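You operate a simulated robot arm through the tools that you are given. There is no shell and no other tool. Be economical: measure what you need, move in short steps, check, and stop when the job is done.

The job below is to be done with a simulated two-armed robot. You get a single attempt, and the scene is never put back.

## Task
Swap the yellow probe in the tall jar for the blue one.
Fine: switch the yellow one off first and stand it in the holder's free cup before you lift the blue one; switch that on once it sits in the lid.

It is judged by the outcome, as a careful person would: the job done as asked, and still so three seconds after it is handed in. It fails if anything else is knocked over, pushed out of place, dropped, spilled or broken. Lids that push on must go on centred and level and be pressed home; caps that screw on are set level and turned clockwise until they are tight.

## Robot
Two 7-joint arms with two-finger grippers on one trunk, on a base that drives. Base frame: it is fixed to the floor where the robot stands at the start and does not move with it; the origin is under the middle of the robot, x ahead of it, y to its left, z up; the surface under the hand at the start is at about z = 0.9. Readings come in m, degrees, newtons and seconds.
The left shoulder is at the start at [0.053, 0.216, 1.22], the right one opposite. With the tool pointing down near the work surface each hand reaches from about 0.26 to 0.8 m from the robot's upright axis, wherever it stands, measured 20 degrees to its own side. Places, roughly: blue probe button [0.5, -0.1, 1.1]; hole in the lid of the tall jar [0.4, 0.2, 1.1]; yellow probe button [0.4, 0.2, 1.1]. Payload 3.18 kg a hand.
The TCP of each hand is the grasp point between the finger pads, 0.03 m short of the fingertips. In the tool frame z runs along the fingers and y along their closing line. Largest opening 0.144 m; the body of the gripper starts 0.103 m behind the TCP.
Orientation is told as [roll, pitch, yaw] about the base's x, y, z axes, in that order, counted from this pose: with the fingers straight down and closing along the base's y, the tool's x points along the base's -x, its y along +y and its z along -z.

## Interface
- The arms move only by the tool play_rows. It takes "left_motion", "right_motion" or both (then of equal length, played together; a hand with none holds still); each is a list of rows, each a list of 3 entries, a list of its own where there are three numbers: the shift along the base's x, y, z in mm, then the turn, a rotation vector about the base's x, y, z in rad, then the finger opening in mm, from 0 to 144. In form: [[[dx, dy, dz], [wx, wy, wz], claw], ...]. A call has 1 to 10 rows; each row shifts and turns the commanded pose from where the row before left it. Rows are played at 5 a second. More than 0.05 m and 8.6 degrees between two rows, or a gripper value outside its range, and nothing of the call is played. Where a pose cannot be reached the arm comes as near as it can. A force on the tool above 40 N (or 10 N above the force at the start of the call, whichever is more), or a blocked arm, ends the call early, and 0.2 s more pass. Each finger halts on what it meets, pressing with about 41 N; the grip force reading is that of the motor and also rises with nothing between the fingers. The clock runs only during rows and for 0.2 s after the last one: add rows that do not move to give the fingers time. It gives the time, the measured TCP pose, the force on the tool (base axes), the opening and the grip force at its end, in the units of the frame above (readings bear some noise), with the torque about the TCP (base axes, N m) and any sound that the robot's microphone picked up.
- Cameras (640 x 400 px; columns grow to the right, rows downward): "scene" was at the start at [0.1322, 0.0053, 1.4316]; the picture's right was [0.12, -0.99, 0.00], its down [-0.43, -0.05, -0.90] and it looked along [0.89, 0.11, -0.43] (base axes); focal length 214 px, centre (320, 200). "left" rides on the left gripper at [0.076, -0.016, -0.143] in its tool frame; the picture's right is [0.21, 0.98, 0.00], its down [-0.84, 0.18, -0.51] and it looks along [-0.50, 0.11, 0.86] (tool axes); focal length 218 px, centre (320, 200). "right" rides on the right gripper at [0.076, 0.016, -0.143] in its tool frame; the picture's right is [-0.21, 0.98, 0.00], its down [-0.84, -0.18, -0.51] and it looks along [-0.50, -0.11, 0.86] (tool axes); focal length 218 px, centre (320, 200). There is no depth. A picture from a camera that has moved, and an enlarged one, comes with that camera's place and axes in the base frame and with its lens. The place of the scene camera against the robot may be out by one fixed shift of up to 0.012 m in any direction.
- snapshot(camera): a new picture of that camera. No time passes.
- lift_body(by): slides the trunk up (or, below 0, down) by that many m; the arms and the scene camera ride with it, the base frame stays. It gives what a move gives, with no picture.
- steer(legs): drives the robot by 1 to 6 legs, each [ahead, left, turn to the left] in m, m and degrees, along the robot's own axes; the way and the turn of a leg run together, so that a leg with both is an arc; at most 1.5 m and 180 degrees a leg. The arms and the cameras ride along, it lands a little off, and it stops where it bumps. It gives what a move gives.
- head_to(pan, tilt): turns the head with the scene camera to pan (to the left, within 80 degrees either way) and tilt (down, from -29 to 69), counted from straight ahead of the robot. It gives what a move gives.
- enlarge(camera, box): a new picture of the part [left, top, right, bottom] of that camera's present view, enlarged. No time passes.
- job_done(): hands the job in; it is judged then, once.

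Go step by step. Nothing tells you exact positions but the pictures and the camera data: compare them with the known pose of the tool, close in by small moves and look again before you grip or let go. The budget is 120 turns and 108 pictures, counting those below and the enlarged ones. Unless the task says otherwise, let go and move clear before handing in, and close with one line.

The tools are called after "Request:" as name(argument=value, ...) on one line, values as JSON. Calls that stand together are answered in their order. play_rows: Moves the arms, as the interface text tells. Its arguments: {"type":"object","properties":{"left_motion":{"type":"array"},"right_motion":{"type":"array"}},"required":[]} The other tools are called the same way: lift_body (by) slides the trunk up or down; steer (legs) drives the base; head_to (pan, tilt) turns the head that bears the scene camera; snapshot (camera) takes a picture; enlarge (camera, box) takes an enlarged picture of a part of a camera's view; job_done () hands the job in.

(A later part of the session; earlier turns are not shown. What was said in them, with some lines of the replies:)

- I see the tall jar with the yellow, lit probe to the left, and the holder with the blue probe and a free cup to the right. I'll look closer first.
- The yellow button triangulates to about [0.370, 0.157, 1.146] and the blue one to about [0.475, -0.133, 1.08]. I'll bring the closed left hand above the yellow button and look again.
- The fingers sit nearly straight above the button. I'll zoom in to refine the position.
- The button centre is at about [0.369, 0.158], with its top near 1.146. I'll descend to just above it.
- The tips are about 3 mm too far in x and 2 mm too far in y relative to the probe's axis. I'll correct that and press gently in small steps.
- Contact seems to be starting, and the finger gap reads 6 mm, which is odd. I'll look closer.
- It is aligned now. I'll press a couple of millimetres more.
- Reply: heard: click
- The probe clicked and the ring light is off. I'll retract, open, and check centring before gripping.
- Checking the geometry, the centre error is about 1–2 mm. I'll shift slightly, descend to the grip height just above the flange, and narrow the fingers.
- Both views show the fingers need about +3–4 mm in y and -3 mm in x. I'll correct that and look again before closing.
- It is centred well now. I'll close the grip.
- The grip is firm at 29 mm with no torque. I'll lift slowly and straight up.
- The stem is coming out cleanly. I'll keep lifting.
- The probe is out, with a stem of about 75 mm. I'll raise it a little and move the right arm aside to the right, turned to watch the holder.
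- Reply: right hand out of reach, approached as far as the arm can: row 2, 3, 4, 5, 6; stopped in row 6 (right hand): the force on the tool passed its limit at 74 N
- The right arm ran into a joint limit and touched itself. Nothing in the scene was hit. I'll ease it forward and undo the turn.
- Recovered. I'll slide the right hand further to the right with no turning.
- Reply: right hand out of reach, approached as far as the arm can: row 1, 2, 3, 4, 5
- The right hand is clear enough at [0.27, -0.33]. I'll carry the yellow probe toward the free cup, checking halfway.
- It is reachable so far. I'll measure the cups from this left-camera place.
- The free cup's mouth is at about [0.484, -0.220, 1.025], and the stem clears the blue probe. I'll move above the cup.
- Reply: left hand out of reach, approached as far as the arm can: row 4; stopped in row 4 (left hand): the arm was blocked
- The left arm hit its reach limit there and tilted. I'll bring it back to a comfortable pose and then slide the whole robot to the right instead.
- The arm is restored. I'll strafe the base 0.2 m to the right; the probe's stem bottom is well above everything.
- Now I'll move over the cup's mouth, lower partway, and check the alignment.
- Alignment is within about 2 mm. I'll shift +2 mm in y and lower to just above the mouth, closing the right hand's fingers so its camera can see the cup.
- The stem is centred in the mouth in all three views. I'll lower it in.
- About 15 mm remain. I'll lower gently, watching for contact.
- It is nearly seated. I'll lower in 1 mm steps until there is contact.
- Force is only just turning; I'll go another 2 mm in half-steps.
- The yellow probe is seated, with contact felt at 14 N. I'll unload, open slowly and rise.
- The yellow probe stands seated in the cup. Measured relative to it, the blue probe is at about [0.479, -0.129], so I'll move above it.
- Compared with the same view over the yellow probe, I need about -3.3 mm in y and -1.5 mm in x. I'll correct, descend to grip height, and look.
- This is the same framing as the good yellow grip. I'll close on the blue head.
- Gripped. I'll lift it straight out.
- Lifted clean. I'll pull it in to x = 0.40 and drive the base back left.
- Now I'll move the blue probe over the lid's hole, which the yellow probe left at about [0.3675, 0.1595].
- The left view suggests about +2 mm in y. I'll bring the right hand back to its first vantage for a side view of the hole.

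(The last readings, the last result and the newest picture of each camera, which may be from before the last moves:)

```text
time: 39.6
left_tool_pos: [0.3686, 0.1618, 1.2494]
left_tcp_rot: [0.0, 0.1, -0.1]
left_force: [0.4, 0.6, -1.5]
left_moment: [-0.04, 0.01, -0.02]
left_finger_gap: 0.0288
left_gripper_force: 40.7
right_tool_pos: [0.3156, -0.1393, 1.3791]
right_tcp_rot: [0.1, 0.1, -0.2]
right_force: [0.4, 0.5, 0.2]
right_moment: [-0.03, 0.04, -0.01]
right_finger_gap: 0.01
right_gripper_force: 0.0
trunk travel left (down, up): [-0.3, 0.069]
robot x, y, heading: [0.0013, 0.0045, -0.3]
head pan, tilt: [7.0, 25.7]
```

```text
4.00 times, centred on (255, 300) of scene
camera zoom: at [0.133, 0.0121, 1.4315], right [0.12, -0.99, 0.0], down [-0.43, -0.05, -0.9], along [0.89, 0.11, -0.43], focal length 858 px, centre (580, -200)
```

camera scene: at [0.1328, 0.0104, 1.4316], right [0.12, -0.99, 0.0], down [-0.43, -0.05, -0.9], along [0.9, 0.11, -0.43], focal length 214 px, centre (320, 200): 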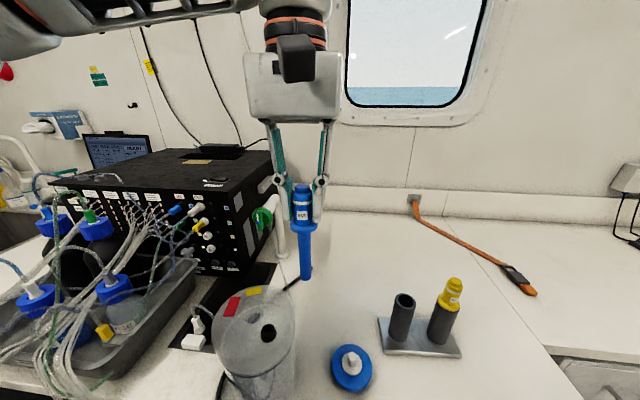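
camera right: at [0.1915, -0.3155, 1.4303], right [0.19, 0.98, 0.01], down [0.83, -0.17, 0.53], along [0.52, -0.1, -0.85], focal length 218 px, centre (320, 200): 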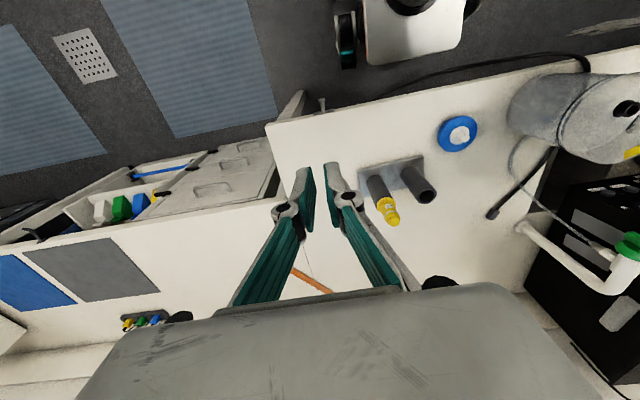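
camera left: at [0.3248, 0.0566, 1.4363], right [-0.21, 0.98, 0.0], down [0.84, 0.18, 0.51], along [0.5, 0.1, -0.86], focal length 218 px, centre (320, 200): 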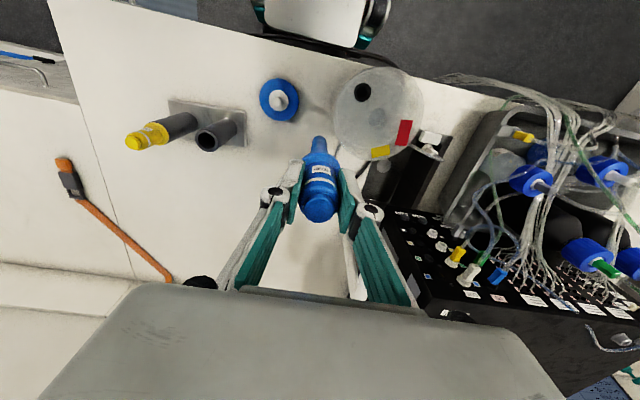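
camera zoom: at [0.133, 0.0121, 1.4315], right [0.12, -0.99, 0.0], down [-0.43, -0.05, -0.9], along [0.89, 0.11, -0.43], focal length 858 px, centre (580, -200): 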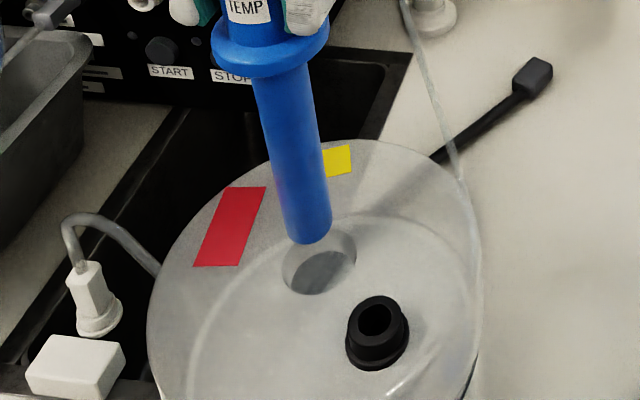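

The views agree that the probe needs about -3.5 mm in x and -2.5 mm in y. I'll correct it, lower slightly, and recheck.

Request:
play_rows(left_motion=[[[-3.5, -2.5, 0], [0, 0, 0], 15], [[0, 0, -8], [0, 0, 0], 15], [[0, 0, 0], [0, 0, 0], 15]])

Request:
enlarge(camera="right", box=[440, 60, 520, 140])

Request:
enlarge(camera="left", box=[280, 90, 360, 170])

Request:
enlarge(camera="scene", box=[220, 270, 290, 340])

```text
time: 40.4
left_tool_pos: [0.3644, 0.1572, 1.2422]
left_tcp_rot: [-0.1, -0.1, -0.2]
left_force: [-0.1, -0.3, -1.1]
left_moment: [0.04, 0.01, 0.01]
left_finger_gap: 0.0288
left_gripper_force: 41.1
right_tool_pos: [0.3157, -0.1418, 1.3799]
right_tcp_rot: [0.1, 0.0, -0.2]
right_force: [0.5, 0.3, 0.4]
right_moment: [-0.02, -0.01, 0.03]
right_finger_gap: 0.0099
right_gripper_force: 0.0
trunk travel left (down, up): [-0.3, 0.069]
robot x, y, heading: [-0.0014, 0.0021, 0.1]
head pan, tilt: [7.0, 25.7]
```

```text
5.00 times, centred on (480, 100) of right
camera zoom: at [0.2389, -0.1263, 1.5216], right [0.21, 0.98, 0.0], down [0.84, -0.18, 0.51], along [0.5, -0.1, -0.86], focal length 1091 px, centre (-480, 700)
```

zoom: 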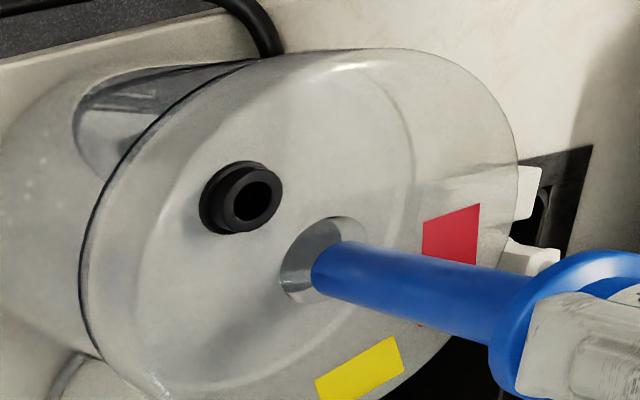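

```text
5.00 times, centred on (320, 130) of left
camera zoom: at [0.2884, 0.1414, 1.3836], right [-0.21, 0.98, 0.0], down [0.84, 0.18, 0.51], along [0.5, 0.1, -0.86], focal length 1091 px, centre (320, 550)
```

zoom: 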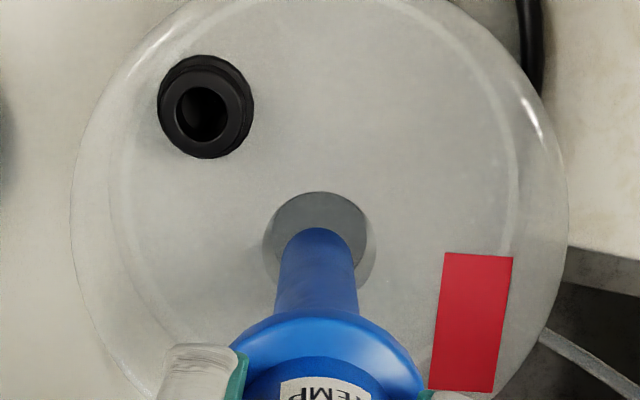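

```text
5.71 times, centred on (255, 305) of scene
camera zoom: at [0.1325, 0.0101, 1.4316], right [0.12, -0.99, 0.0], down [-0.43, -0.05, -0.9], along [0.9, 0.11, -0.43], focal length 1226 px, centre (691, -400)
```

zoom: 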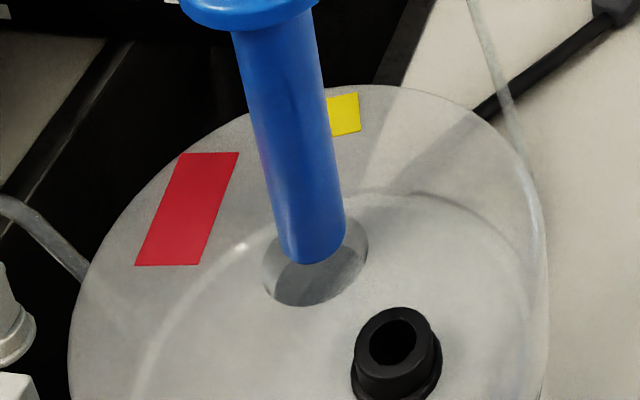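

It is aligned in all three views. I'll lower the stem into the hole.

Request:
play_rows(left_motion=[[[0, 0, -8], [0, 0, 0], 15], [[0, 0, -8], [0, 0, 0], 15], [[0, 0, -8], [0, 0, 0], 15], [[0, 0, -8], [0, 0, 0], 15], [[0, 0, -8], [0, 0, 0], 15]])

Request:
enlarge(camera="right", box=[440, 60, 520, 140])

Request:
enlarge(camera="left", box=[280, 100, 360, 180])

```text
time: 41.6
left_tool_pos: [0.3636, 0.1585, 1.2008]
left_tcp_rot: [0.0, -0.1, -0.1]
left_force: [-0.2, -1.0, -0.8]
left_moment: [0.02, 0.04, -0.01]
left_finger_gap: 0.0285
left_gripper_force: 41.2
right_tool_pos: [0.3159, -0.1423, 1.3793]
right_tcp_rot: [0.2, 0.0, -0.2]
right_force: [-1.2, 0.5, 0.0]
right_moment: [0.0, 0.0, -0.02]
right_finger_gap: 0.0099
right_gripper_force: 0.0
trunk travel left (down, up): [-0.3, 0.069]
robot x, y, heading: [0.0019, 0.0089, -0.4]
head pan, tilt: [7.0, 25.7]
```

```text
5.00 times, centred on (480, 100) of right
camera zoom: at [0.2393, -0.1261, 1.5215], right [0.21, 0.98, 0.0], down [0.84, -0.18, 0.51], along [0.5, -0.1, -0.86], focal length 1091 px, centre (-480, 700)
```

zoom: 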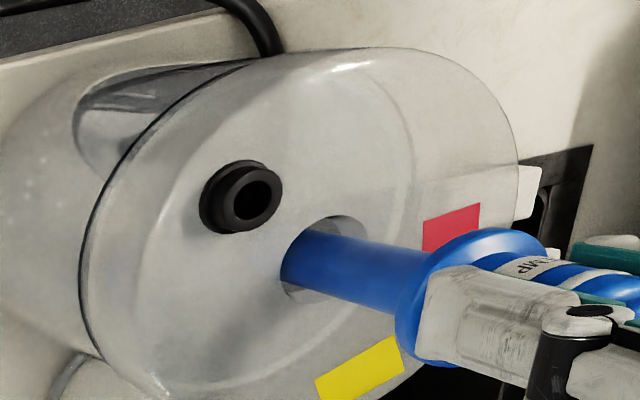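

```text
5.00 times, centred on (320, 140) of left
camera zoom: at [0.2882, 0.142, 1.3431], right [-0.21, 0.98, 0.0], down [0.84, 0.18, 0.51], along [0.5, 0.1, -0.86], focal length 1091 px, centre (320, 500)
```

zoom: 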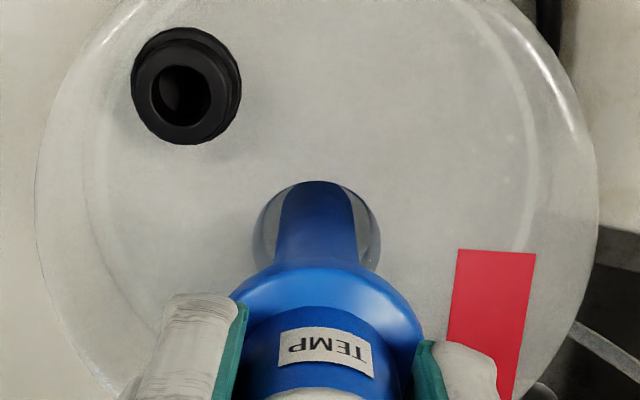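

The stem is in freely with gaps all round. I'll continue down.

Request:
play_rows(left_motion=[[[0, 0, -12], [0, 0, 0], 15], [[0, 0, -12], [0, 0, 0], 15], [[0, 0, -12], [0, 0, 0], 15], [[0, 0, -12], [0, 0, 0], 15], [[0, 0, -7], [0, 0, 0], 15], [[0, 0, 0], [0, 0, 0], 15]])

Request:
enlarge(camera="right", box=[440, 60, 520, 140])

Request:
enlarge(camera="scene", box=[210, 250, 290, 330])

```text
time: 43.0
left_tool_pos: [0.3652, 0.1582, 1.1459]
left_tcp_rot: [0.0, 0.0, -0.2]
left_force: [0.0, -0.8, -0.1]
left_moment: [0.03, 0.0, 0.03]
left_finger_gap: 0.0289
left_gripper_force: 41.1
right_tool_pos: [0.3164, -0.142, 1.3795]
right_tcp_rot: [0.2, 0.0, 0.0]
right_force: [-0.4, 0.7, 0.3]
right_moment: [0.01, 0.04, -0.01]
right_finger_gap: 0.0101
right_gripper_force: 0.1
trunk travel left (down, up): [-0.3, 0.069]
robot x, y, heading: [-0.0003, 0.0068, 0.0]
head pan, tilt: [7.0, 25.7]
```

```text
5.00 times, centred on (480, 100) of right
camera zoom: at [0.2391, -0.1262, 1.5215], right [0.21, 0.98, 0.0], down [0.84, -0.18, 0.51], along [0.5, -0.1, -0.86], focal length 1091 px, centre (-480, 700)
```

zoom: 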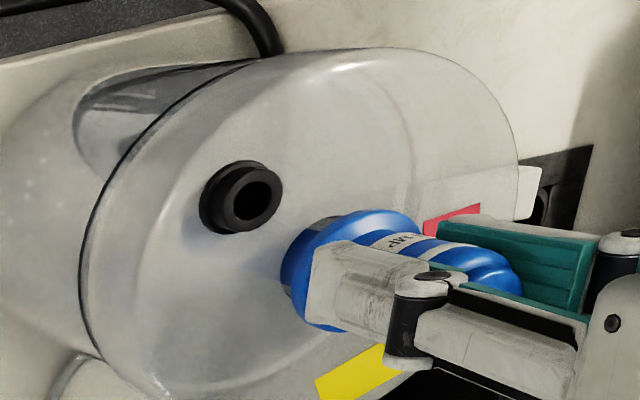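

```text
5.00 times, centred on (250, 290) of scene
camera zoom: at [0.1327, 0.0102, 1.4316], right [0.12, -0.99, 0.0], down [-0.43, -0.05, -0.9], along [0.9, 0.11, -0.43], focal length 1072 px, centre (670, -250)
```

zoom: 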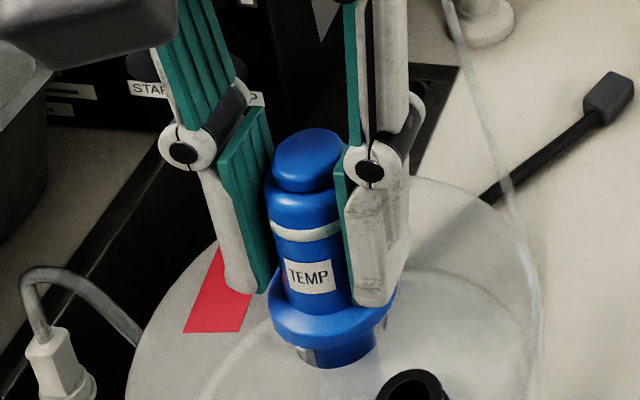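

About 14 mm to go. I'll lower slowly to contact.

Request:
play_rows(left_motion=[[[0, 0, -4], [0, 0, 0], 15], [[0, 0, -4], [0, 0, 0], 15], [[0, 0, -2], [0, 0, 0], 15], [[0, 0, -1], [0, 0, 0], 15], [[0, 0, -1], [0, 0, 0], 15]])

Request:
enlarge(camera="scene", box=[210, 250, 290, 330])

```text
time: 44.2
left_tool_pos: [0.3644, 0.1575, 1.1352]
left_tcp_rot: [0.0, 0.0, -0.2]
left_force: [0.0, -1.2, -0.8]
left_moment: [-0.01, -0.01, 0.02]
left_finger_gap: 0.0283
left_gripper_force: 41.0
right_tool_pos: [0.3154, -0.1418, 1.3788]
right_tcp_rot: [0.3, 0.1, -0.2]
right_force: [-0.9, -0.1, 0.3]
right_moment: [-0.01, 0.0, -0.02]
right_finger_gap: 0.0098
right_gripper_force: 0.0
trunk travel left (down, up): [-0.3, 0.069]
robot x, y, heading: [0.006, 0.0044, -0.2]
head pan, tilt: [7.0, 25.7]
```

```text
5.00 times, centred on (250, 290) of scene
camera zoom: at [0.1328, 0.0102, 1.4316], right [0.12, -0.99, 0.0], down [-0.43, -0.05, -0.9], along [0.9, 0.11, -0.43], focal length 1072 px, centre (670, -250)
```

zoom: 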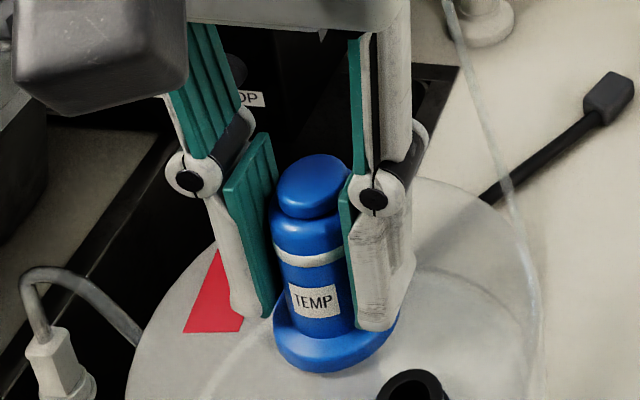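

Request:
play_rows(left_motion=[[[0, 0, -1], [0, 0, 0], 15], [[0, 0, -1], [0, 0, 0], 15], [[0, 0, -0.7], [0, 0, 0], 15]])

```text
time: 45.0
left_tool_pos: [0.364, 0.1591, 1.1329]
left_tcp_rot: [-0.1, 0.0, -0.2]
left_force: [1.0, 0.6, -0.4]
left_moment: [-0.03, -0.01, 0.01]
left_finger_gap: 0.0288
left_gripper_force: 40.9
right_tool_pos: [0.3153, -0.1419, 1.379]
right_tcp_rot: [0.2, 0.0, -0.1]
right_force: [-0.1, 0.1, -0.2]
right_moment: [-0.02, 0.0, -0.01]
right_finger_gap: 0.0097
right_gripper_force: 0.1
trunk travel left (down, up): [-0.3, 0.069]
robot x, y, heading: [-0.0009, 0.008, -0.2]
head pan, tilt: [7.0, 25.7]
```

No contact yet, so I'll go on in small steps.

Request:
play_rows(left_motion=[[[0, 0, -0.7], [0, 0, 0], 15], [[0, 0, -0.7], [0, 0, 0], 15], [[0, 0, -0.6], [0, 0, 0], 15]])

```text
time: 45.8
left_tool_pos: [0.3645, 0.1579, 1.1319]
left_tcp_rot: [-0.1, -0.1, -0.1]
left_force: [1.4, 4.6, 14.6]
left_moment: [0.23, 0.13, -0.06]
left_finger_gap: 0.0286
left_gripper_force: 40.5
right_tool_pos: [0.3153, -0.1403, 1.3798]
right_tcp_rot: [0.1, 0.0, -0.1]
right_force: [0.0, -1.2, 0.3]
right_moment: [0.0, 0.0, 0.04]
right_finger_gap: 0.0098
right_gripper_force: 0.1
trunk travel left (down, up): [-0.3, 0.069]
robot x, y, heading: [0.0025, 0.0054, -0.4]
head pan, tilt: [7.0, 25.7]
```

Seated at 1.132 as predicted, with contact at 14.6 N. I'll unload, release and rise.

Request:
play_rows(left_motion=[[[0, 0, 1.4], [0, 0, 0], 15], [[0, 0, 0], [0, 0, 0], 34], [[0, 0, 0], [0, 0, 0], 44], [[0, 0, 0], [0, 0, 0], 48], [[0, 0, 10], [0, 0, 0], 48], [[0, 0, 20], [0, 0, 0], 48], [[0, 0, 25], [0, 0, 0], 48], [[0, 0, 15], [0, 0, 0], 48]])

Request:
enlarge(camera="scene", box=[190, 240, 310, 360])

Request:
enlarge(camera="left", box=[260, 100, 380, 220])

Request:
enlarge(camera="right", box=[430, 50, 530, 150])

```text
time: 47.6
left_tool_pos: [0.3653, 0.1583, 1.2003]
left_tcp_rot: [0.0, 0.0, -0.3]
left_force: [0.1, 0.8, -0.3]
left_moment: [-0.03, -0.01, 0.0]
left_finger_gap: 0.0478
left_gripper_force: 0.1
right_tool_pos: [0.3167, -0.1412, 1.3781]
right_tcp_rot: [0.1, 0.0, -0.1]
right_force: [0.2, 0.3, 0.0]
right_moment: [-0.03, -0.01, 0.03]
right_finger_gap: 0.0101
right_gripper_force: 0.1
trunk travel left (down, up): [-0.3, 0.069]
robot x, y, heading: [0.0016, 0.0063, -0.4]
head pan, tilt: [7.0, 25.7]
```

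```text
3.33 times, centred on (250, 300) of scene
camera zoom: at [0.1327, 0.0101, 1.4316], right [0.12, -0.99, 0.0], down [-0.43, -0.05, -0.9], along [0.9, 0.11, -0.43], focal length 715 px, centre (553, -133)
```

zoom: 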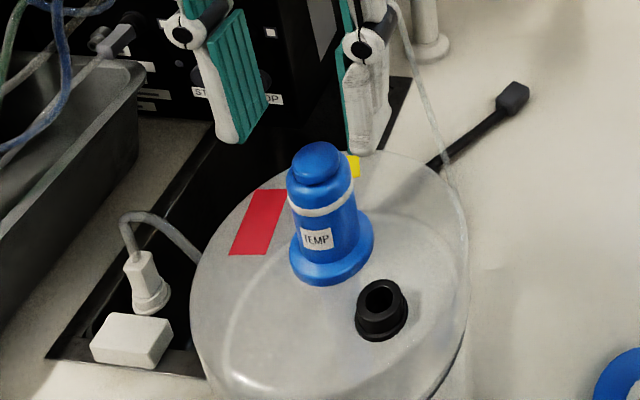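

```text
3.33 times, centred on (320, 160) of left
camera zoom: at [0.2891, 0.1416, 1.3426], right [-0.21, 0.98, 0.0], down [0.84, 0.18, 0.51], along [0.5, 0.1, -0.86], focal length 728 px, centre (320, 333)
```

zoom: 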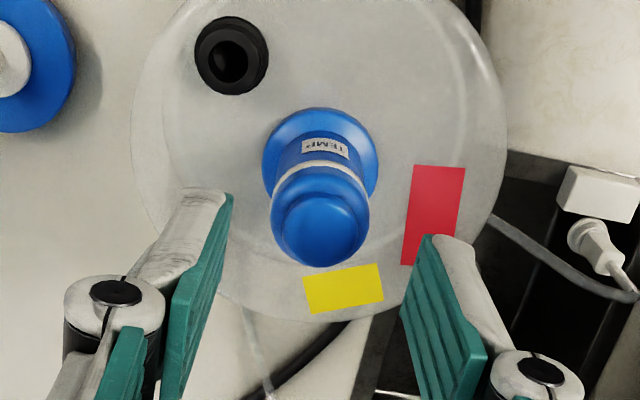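

```text
4.00 times, centred on (480, 100) of right
camera zoom: at [0.239, -0.1263, 1.5215], right [0.21, 0.98, 0.0], down [0.84, -0.18, 0.51], along [0.5, -0.1, -0.86], focal length 873 px, centre (-320, 600)
```

zoom: 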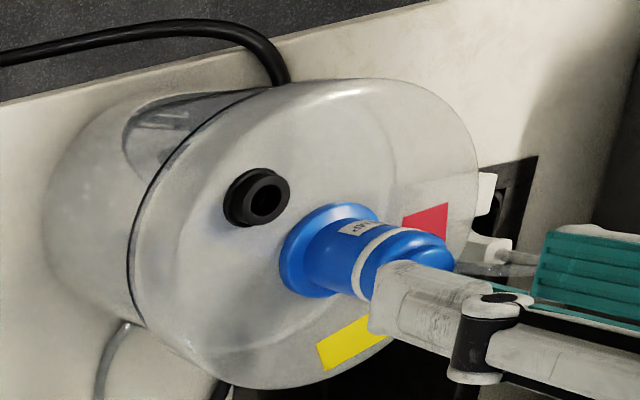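

The blue probe sits level in the lid. I'll close the fingers and come down to just above its button.

Request:
play_rows(left_motion=[[[0, 0, 0], [0, 0, 0], 24], [[0, 0, 0], [0, 0, 0], 0], [[0, 0, -8], [0, 0, 0], 0], [[0, 0, -8], [0, 0, 0], 0], [[0, 0, -4], [0, 0, 0], 0], [[0, 0, 0], [0, 0, 0], 0]])

Request:
enlarge(camera="scene", box=[210, 240, 290, 320])

Request:
enlarge(camera="right", box=[430, 50, 530, 150])

```text
time: 49.0
left_tool_pos: [0.3643, 0.1563, 1.1807]
left_tcp_rot: [-0.1, 0.1, -0.3]
left_force: [0.2, 0.6, 0.6]
left_moment: [-0.01, 0.01, 0.01]
left_finger_gap: 0.0
left_gripper_force: 30.8
right_tool_pos: [0.3153, -0.1424, 1.3793]
right_tcp_rot: [0.2, 0.1, -0.1]
right_force: [-0.3, 1.0, 0.3]
right_moment: [0.0, 0.0, -0.02]
right_finger_gap: 0.0097
right_gripper_force: 0.0
trunk travel left (down, up): [-0.3, 0.069]
robot x, y, heading: [-0.0008, 0.0048, -0.3]
head pan, tilt: [7.0, 25.7]
```

```text
5.00 times, centred on (250, 280) of scene
camera zoom: at [0.1327, 0.0101, 1.4316], right [0.12, -0.99, 0.0], down [-0.43, -0.05, -0.9], along [0.9, 0.11, -0.43], focal length 1072 px, centre (670, -200)
```

zoom: 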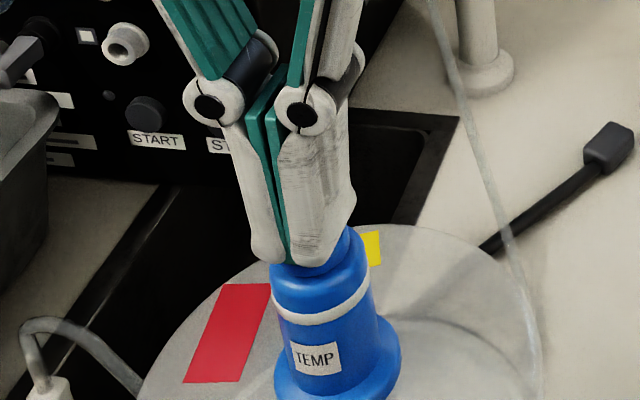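

```text
4.00 times, centred on (480, 100) of right
camera zoom: at [0.239, -0.1262, 1.5215], right [0.21, 0.98, 0.0], down [0.84, -0.18, 0.51], along [0.5, -0.1, -0.86], focal length 873 px, centre (-320, 600)
```

zoom: 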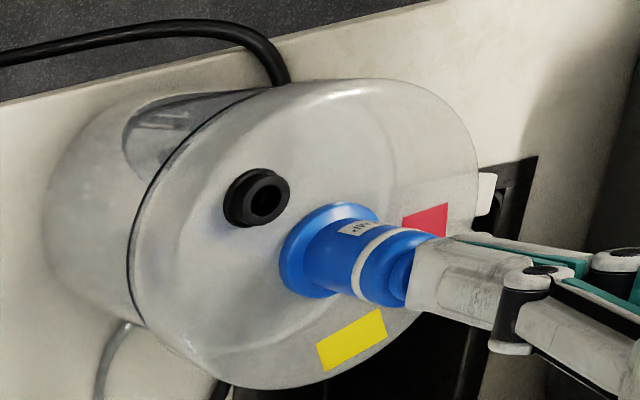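

The fingers are centred just over the button. I'll press in 1 mm steps.

Request:
play_rows(left_motion=[[[0, 0, -2], [0, 0, 0], 0], [[0, 0, -1.5], [0, 0, 0], 0], [[0, 0, -1.5], [0, 0, 0], 0], [[0, 0, -1], [0, 0, 0], 0]])

Request:
enlarge(camera="scene", box=[210, 240, 290, 320])

```text
time: 50.0
left_tool_pos: [0.3644, 0.1573, 1.1762]
left_tcp_rot: [0.1, 0.1, -0.3]
left_force: [0.1, 0.9, 1.2]
left_moment: [0.03, 0.02, -0.01]
left_finger_gap: 0.0061
left_gripper_force: 30.7
right_tool_pos: [0.3169, -0.1411, 1.3791]
right_tcp_rot: [0.1, 0.0, -0.1]
right_force: [0.5, 0.3, -0.2]
right_moment: [0.0, -0.02, -0.01]
right_finger_gap: 0.0099
right_gripper_force: 0.1
trunk travel left (down, up): [-0.3, 0.069]
robot x, y, heading: [-0.001, 0.0023, -0.2]
head pan, tilt: [7.0, 25.7]
```

```text
5.00 times, centred on (250, 280) of scene
camera zoom: at [0.1327, 0.0103, 1.4316], right [0.12, -0.99, 0.0], down [-0.43, -0.05, -0.9], along [0.9, 0.11, -0.43], focal length 1072 px, centre (670, -200)
```

zoom: 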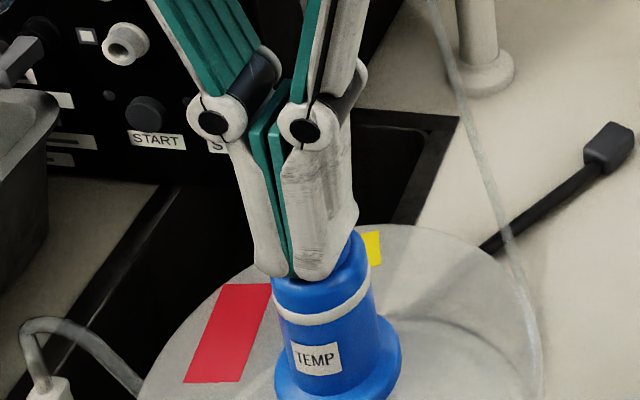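

Request:
play_rows(left_motion=[[[0, 0, -1], [0, 0, 0], 0], [[0, 0, -1], [0, 0, 0], 0]])

```text
time: 50.6
left_tool_pos: [0.3648, 0.1588, 1.1734]
left_tcp_rot: [-0.1, -0.1, -0.2]
left_force: [1.3, -0.6, 4.2]
left_moment: [-0.04, -0.07, -0.01]
left_finger_gap: 0.0061
left_gripper_force: 30.7
right_tool_pos: [0.3154, -0.1412, 1.3796]
right_tcp_rot: [0.2, 0.1, 0.0]
right_force: [0.2, -0.2, 0.5]
right_moment: [-0.03, -0.01, -0.01]
right_finger_gap: 0.0098
right_gripper_force: 0.0
trunk travel left (down, up): [-0.3, 0.069]
robot x, y, heading: [0.003, 0.0068, -0.3]
head pan, tilt: [7.0, 25.7]
heard: click
```

It clicked. I'll retract straight up and check the light.

Request:
play_rows(left_motion=[[[0, 0, 10], [0, 0, 0], 0], [[0, 0, 20], [0, 0, 0], 0], [[0, 0, 30], [0, 0, 0], 0], [[0, 0, 40], [0, 0, 0], 0], [[0, 0, 40], [0, 0, 0], 0]])

Request:
enlarge(camera="scene", box=[190, 240, 310, 360])

Request:
snapshot(camera="scene")

Request:
enlarge(camera="right", box=[270, 60, 530, 220])

```text
time: 51.8
left_tool_pos: [0.3631, 0.1575, 1.3141]
left_tcp_rot: [0.0, -0.1, -0.2]
left_force: [0.2, -0.3, -0.7]
left_moment: [0.0, 0.01, -0.02]
left_finger_gap: 0.0
left_gripper_force: 30.5
right_tool_pos: [0.315, -0.1418, 1.3786]
right_tcp_rot: [0.1, -0.1, -0.1]
right_force: [-0.6, 0.0, 0.1]
right_moment: [0.0, 0.01, 0.01]
right_finger_gap: 0.01
right_gripper_force: 0.0
trunk travel left (down, up): [-0.3, 0.069]
robot x, y, heading: [0.0012, 0.0062, -0.2]
head pan, tilt: [7.0, 25.7]
```

```text
3.33 times, centred on (250, 300) of scene
camera zoom: at [0.1319, 0.0098, 1.4317], right [0.12, -0.99, 0.0], down [-0.43, -0.05, -0.9], along [0.9, 0.11, -0.43], focal length 715 px, centre (553, -133)
```

zoom: 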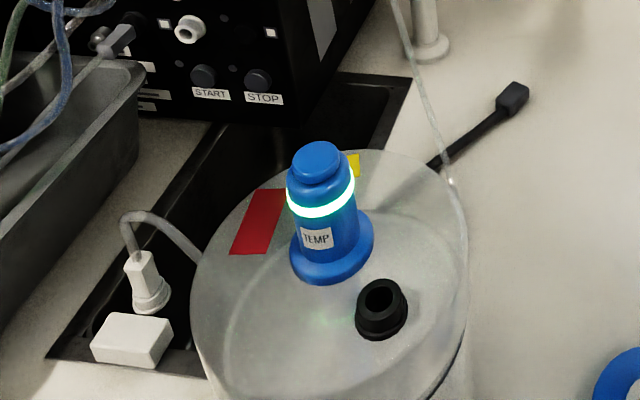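

```text
17 pictures are left
camera scene: at [0.1319, 0.0098, 1.4317], right [0.12, -0.99, 0.0], down [-0.43, -0.05, -0.9], along [0.9, 0.11, -0.43], focal length 214 px, centre (320, 200)
```

scene: 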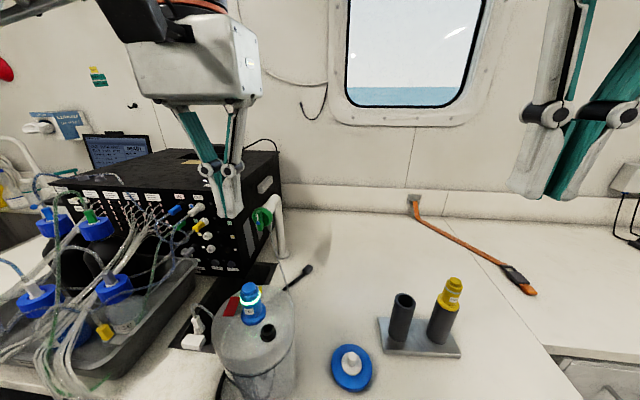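

```text
2.46 times, centred on (400, 140) of right
camera zoom: at [0.2381, -0.1266, 1.5217], right [0.21, 0.98, 0.0], down [0.84, -0.18, 0.51], along [0.5, -0.1, -0.86], focal length 537 px, centre (123, 348)
```

zoom: 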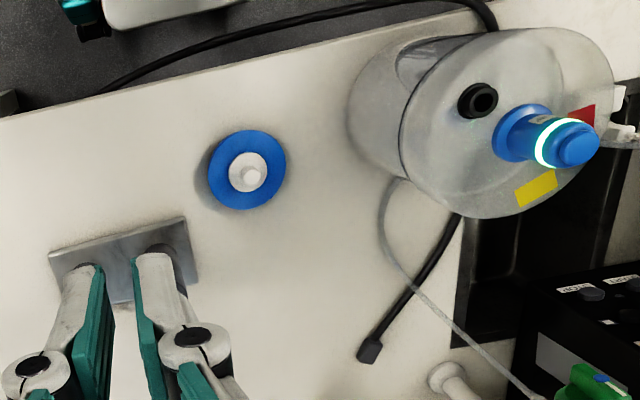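

The blue probe is seated in the lid and lit, the yellow one stands unlit in the holder, nothing else has moved, and both hands are clear, so I'm handing it in.

Request:
job_done()

```text
The job is handed in.
```

The swap is done: the yellow probe is switched off and standing in the holder's free cup, and the blue probe is seated in the tall jar's lid with its light on.
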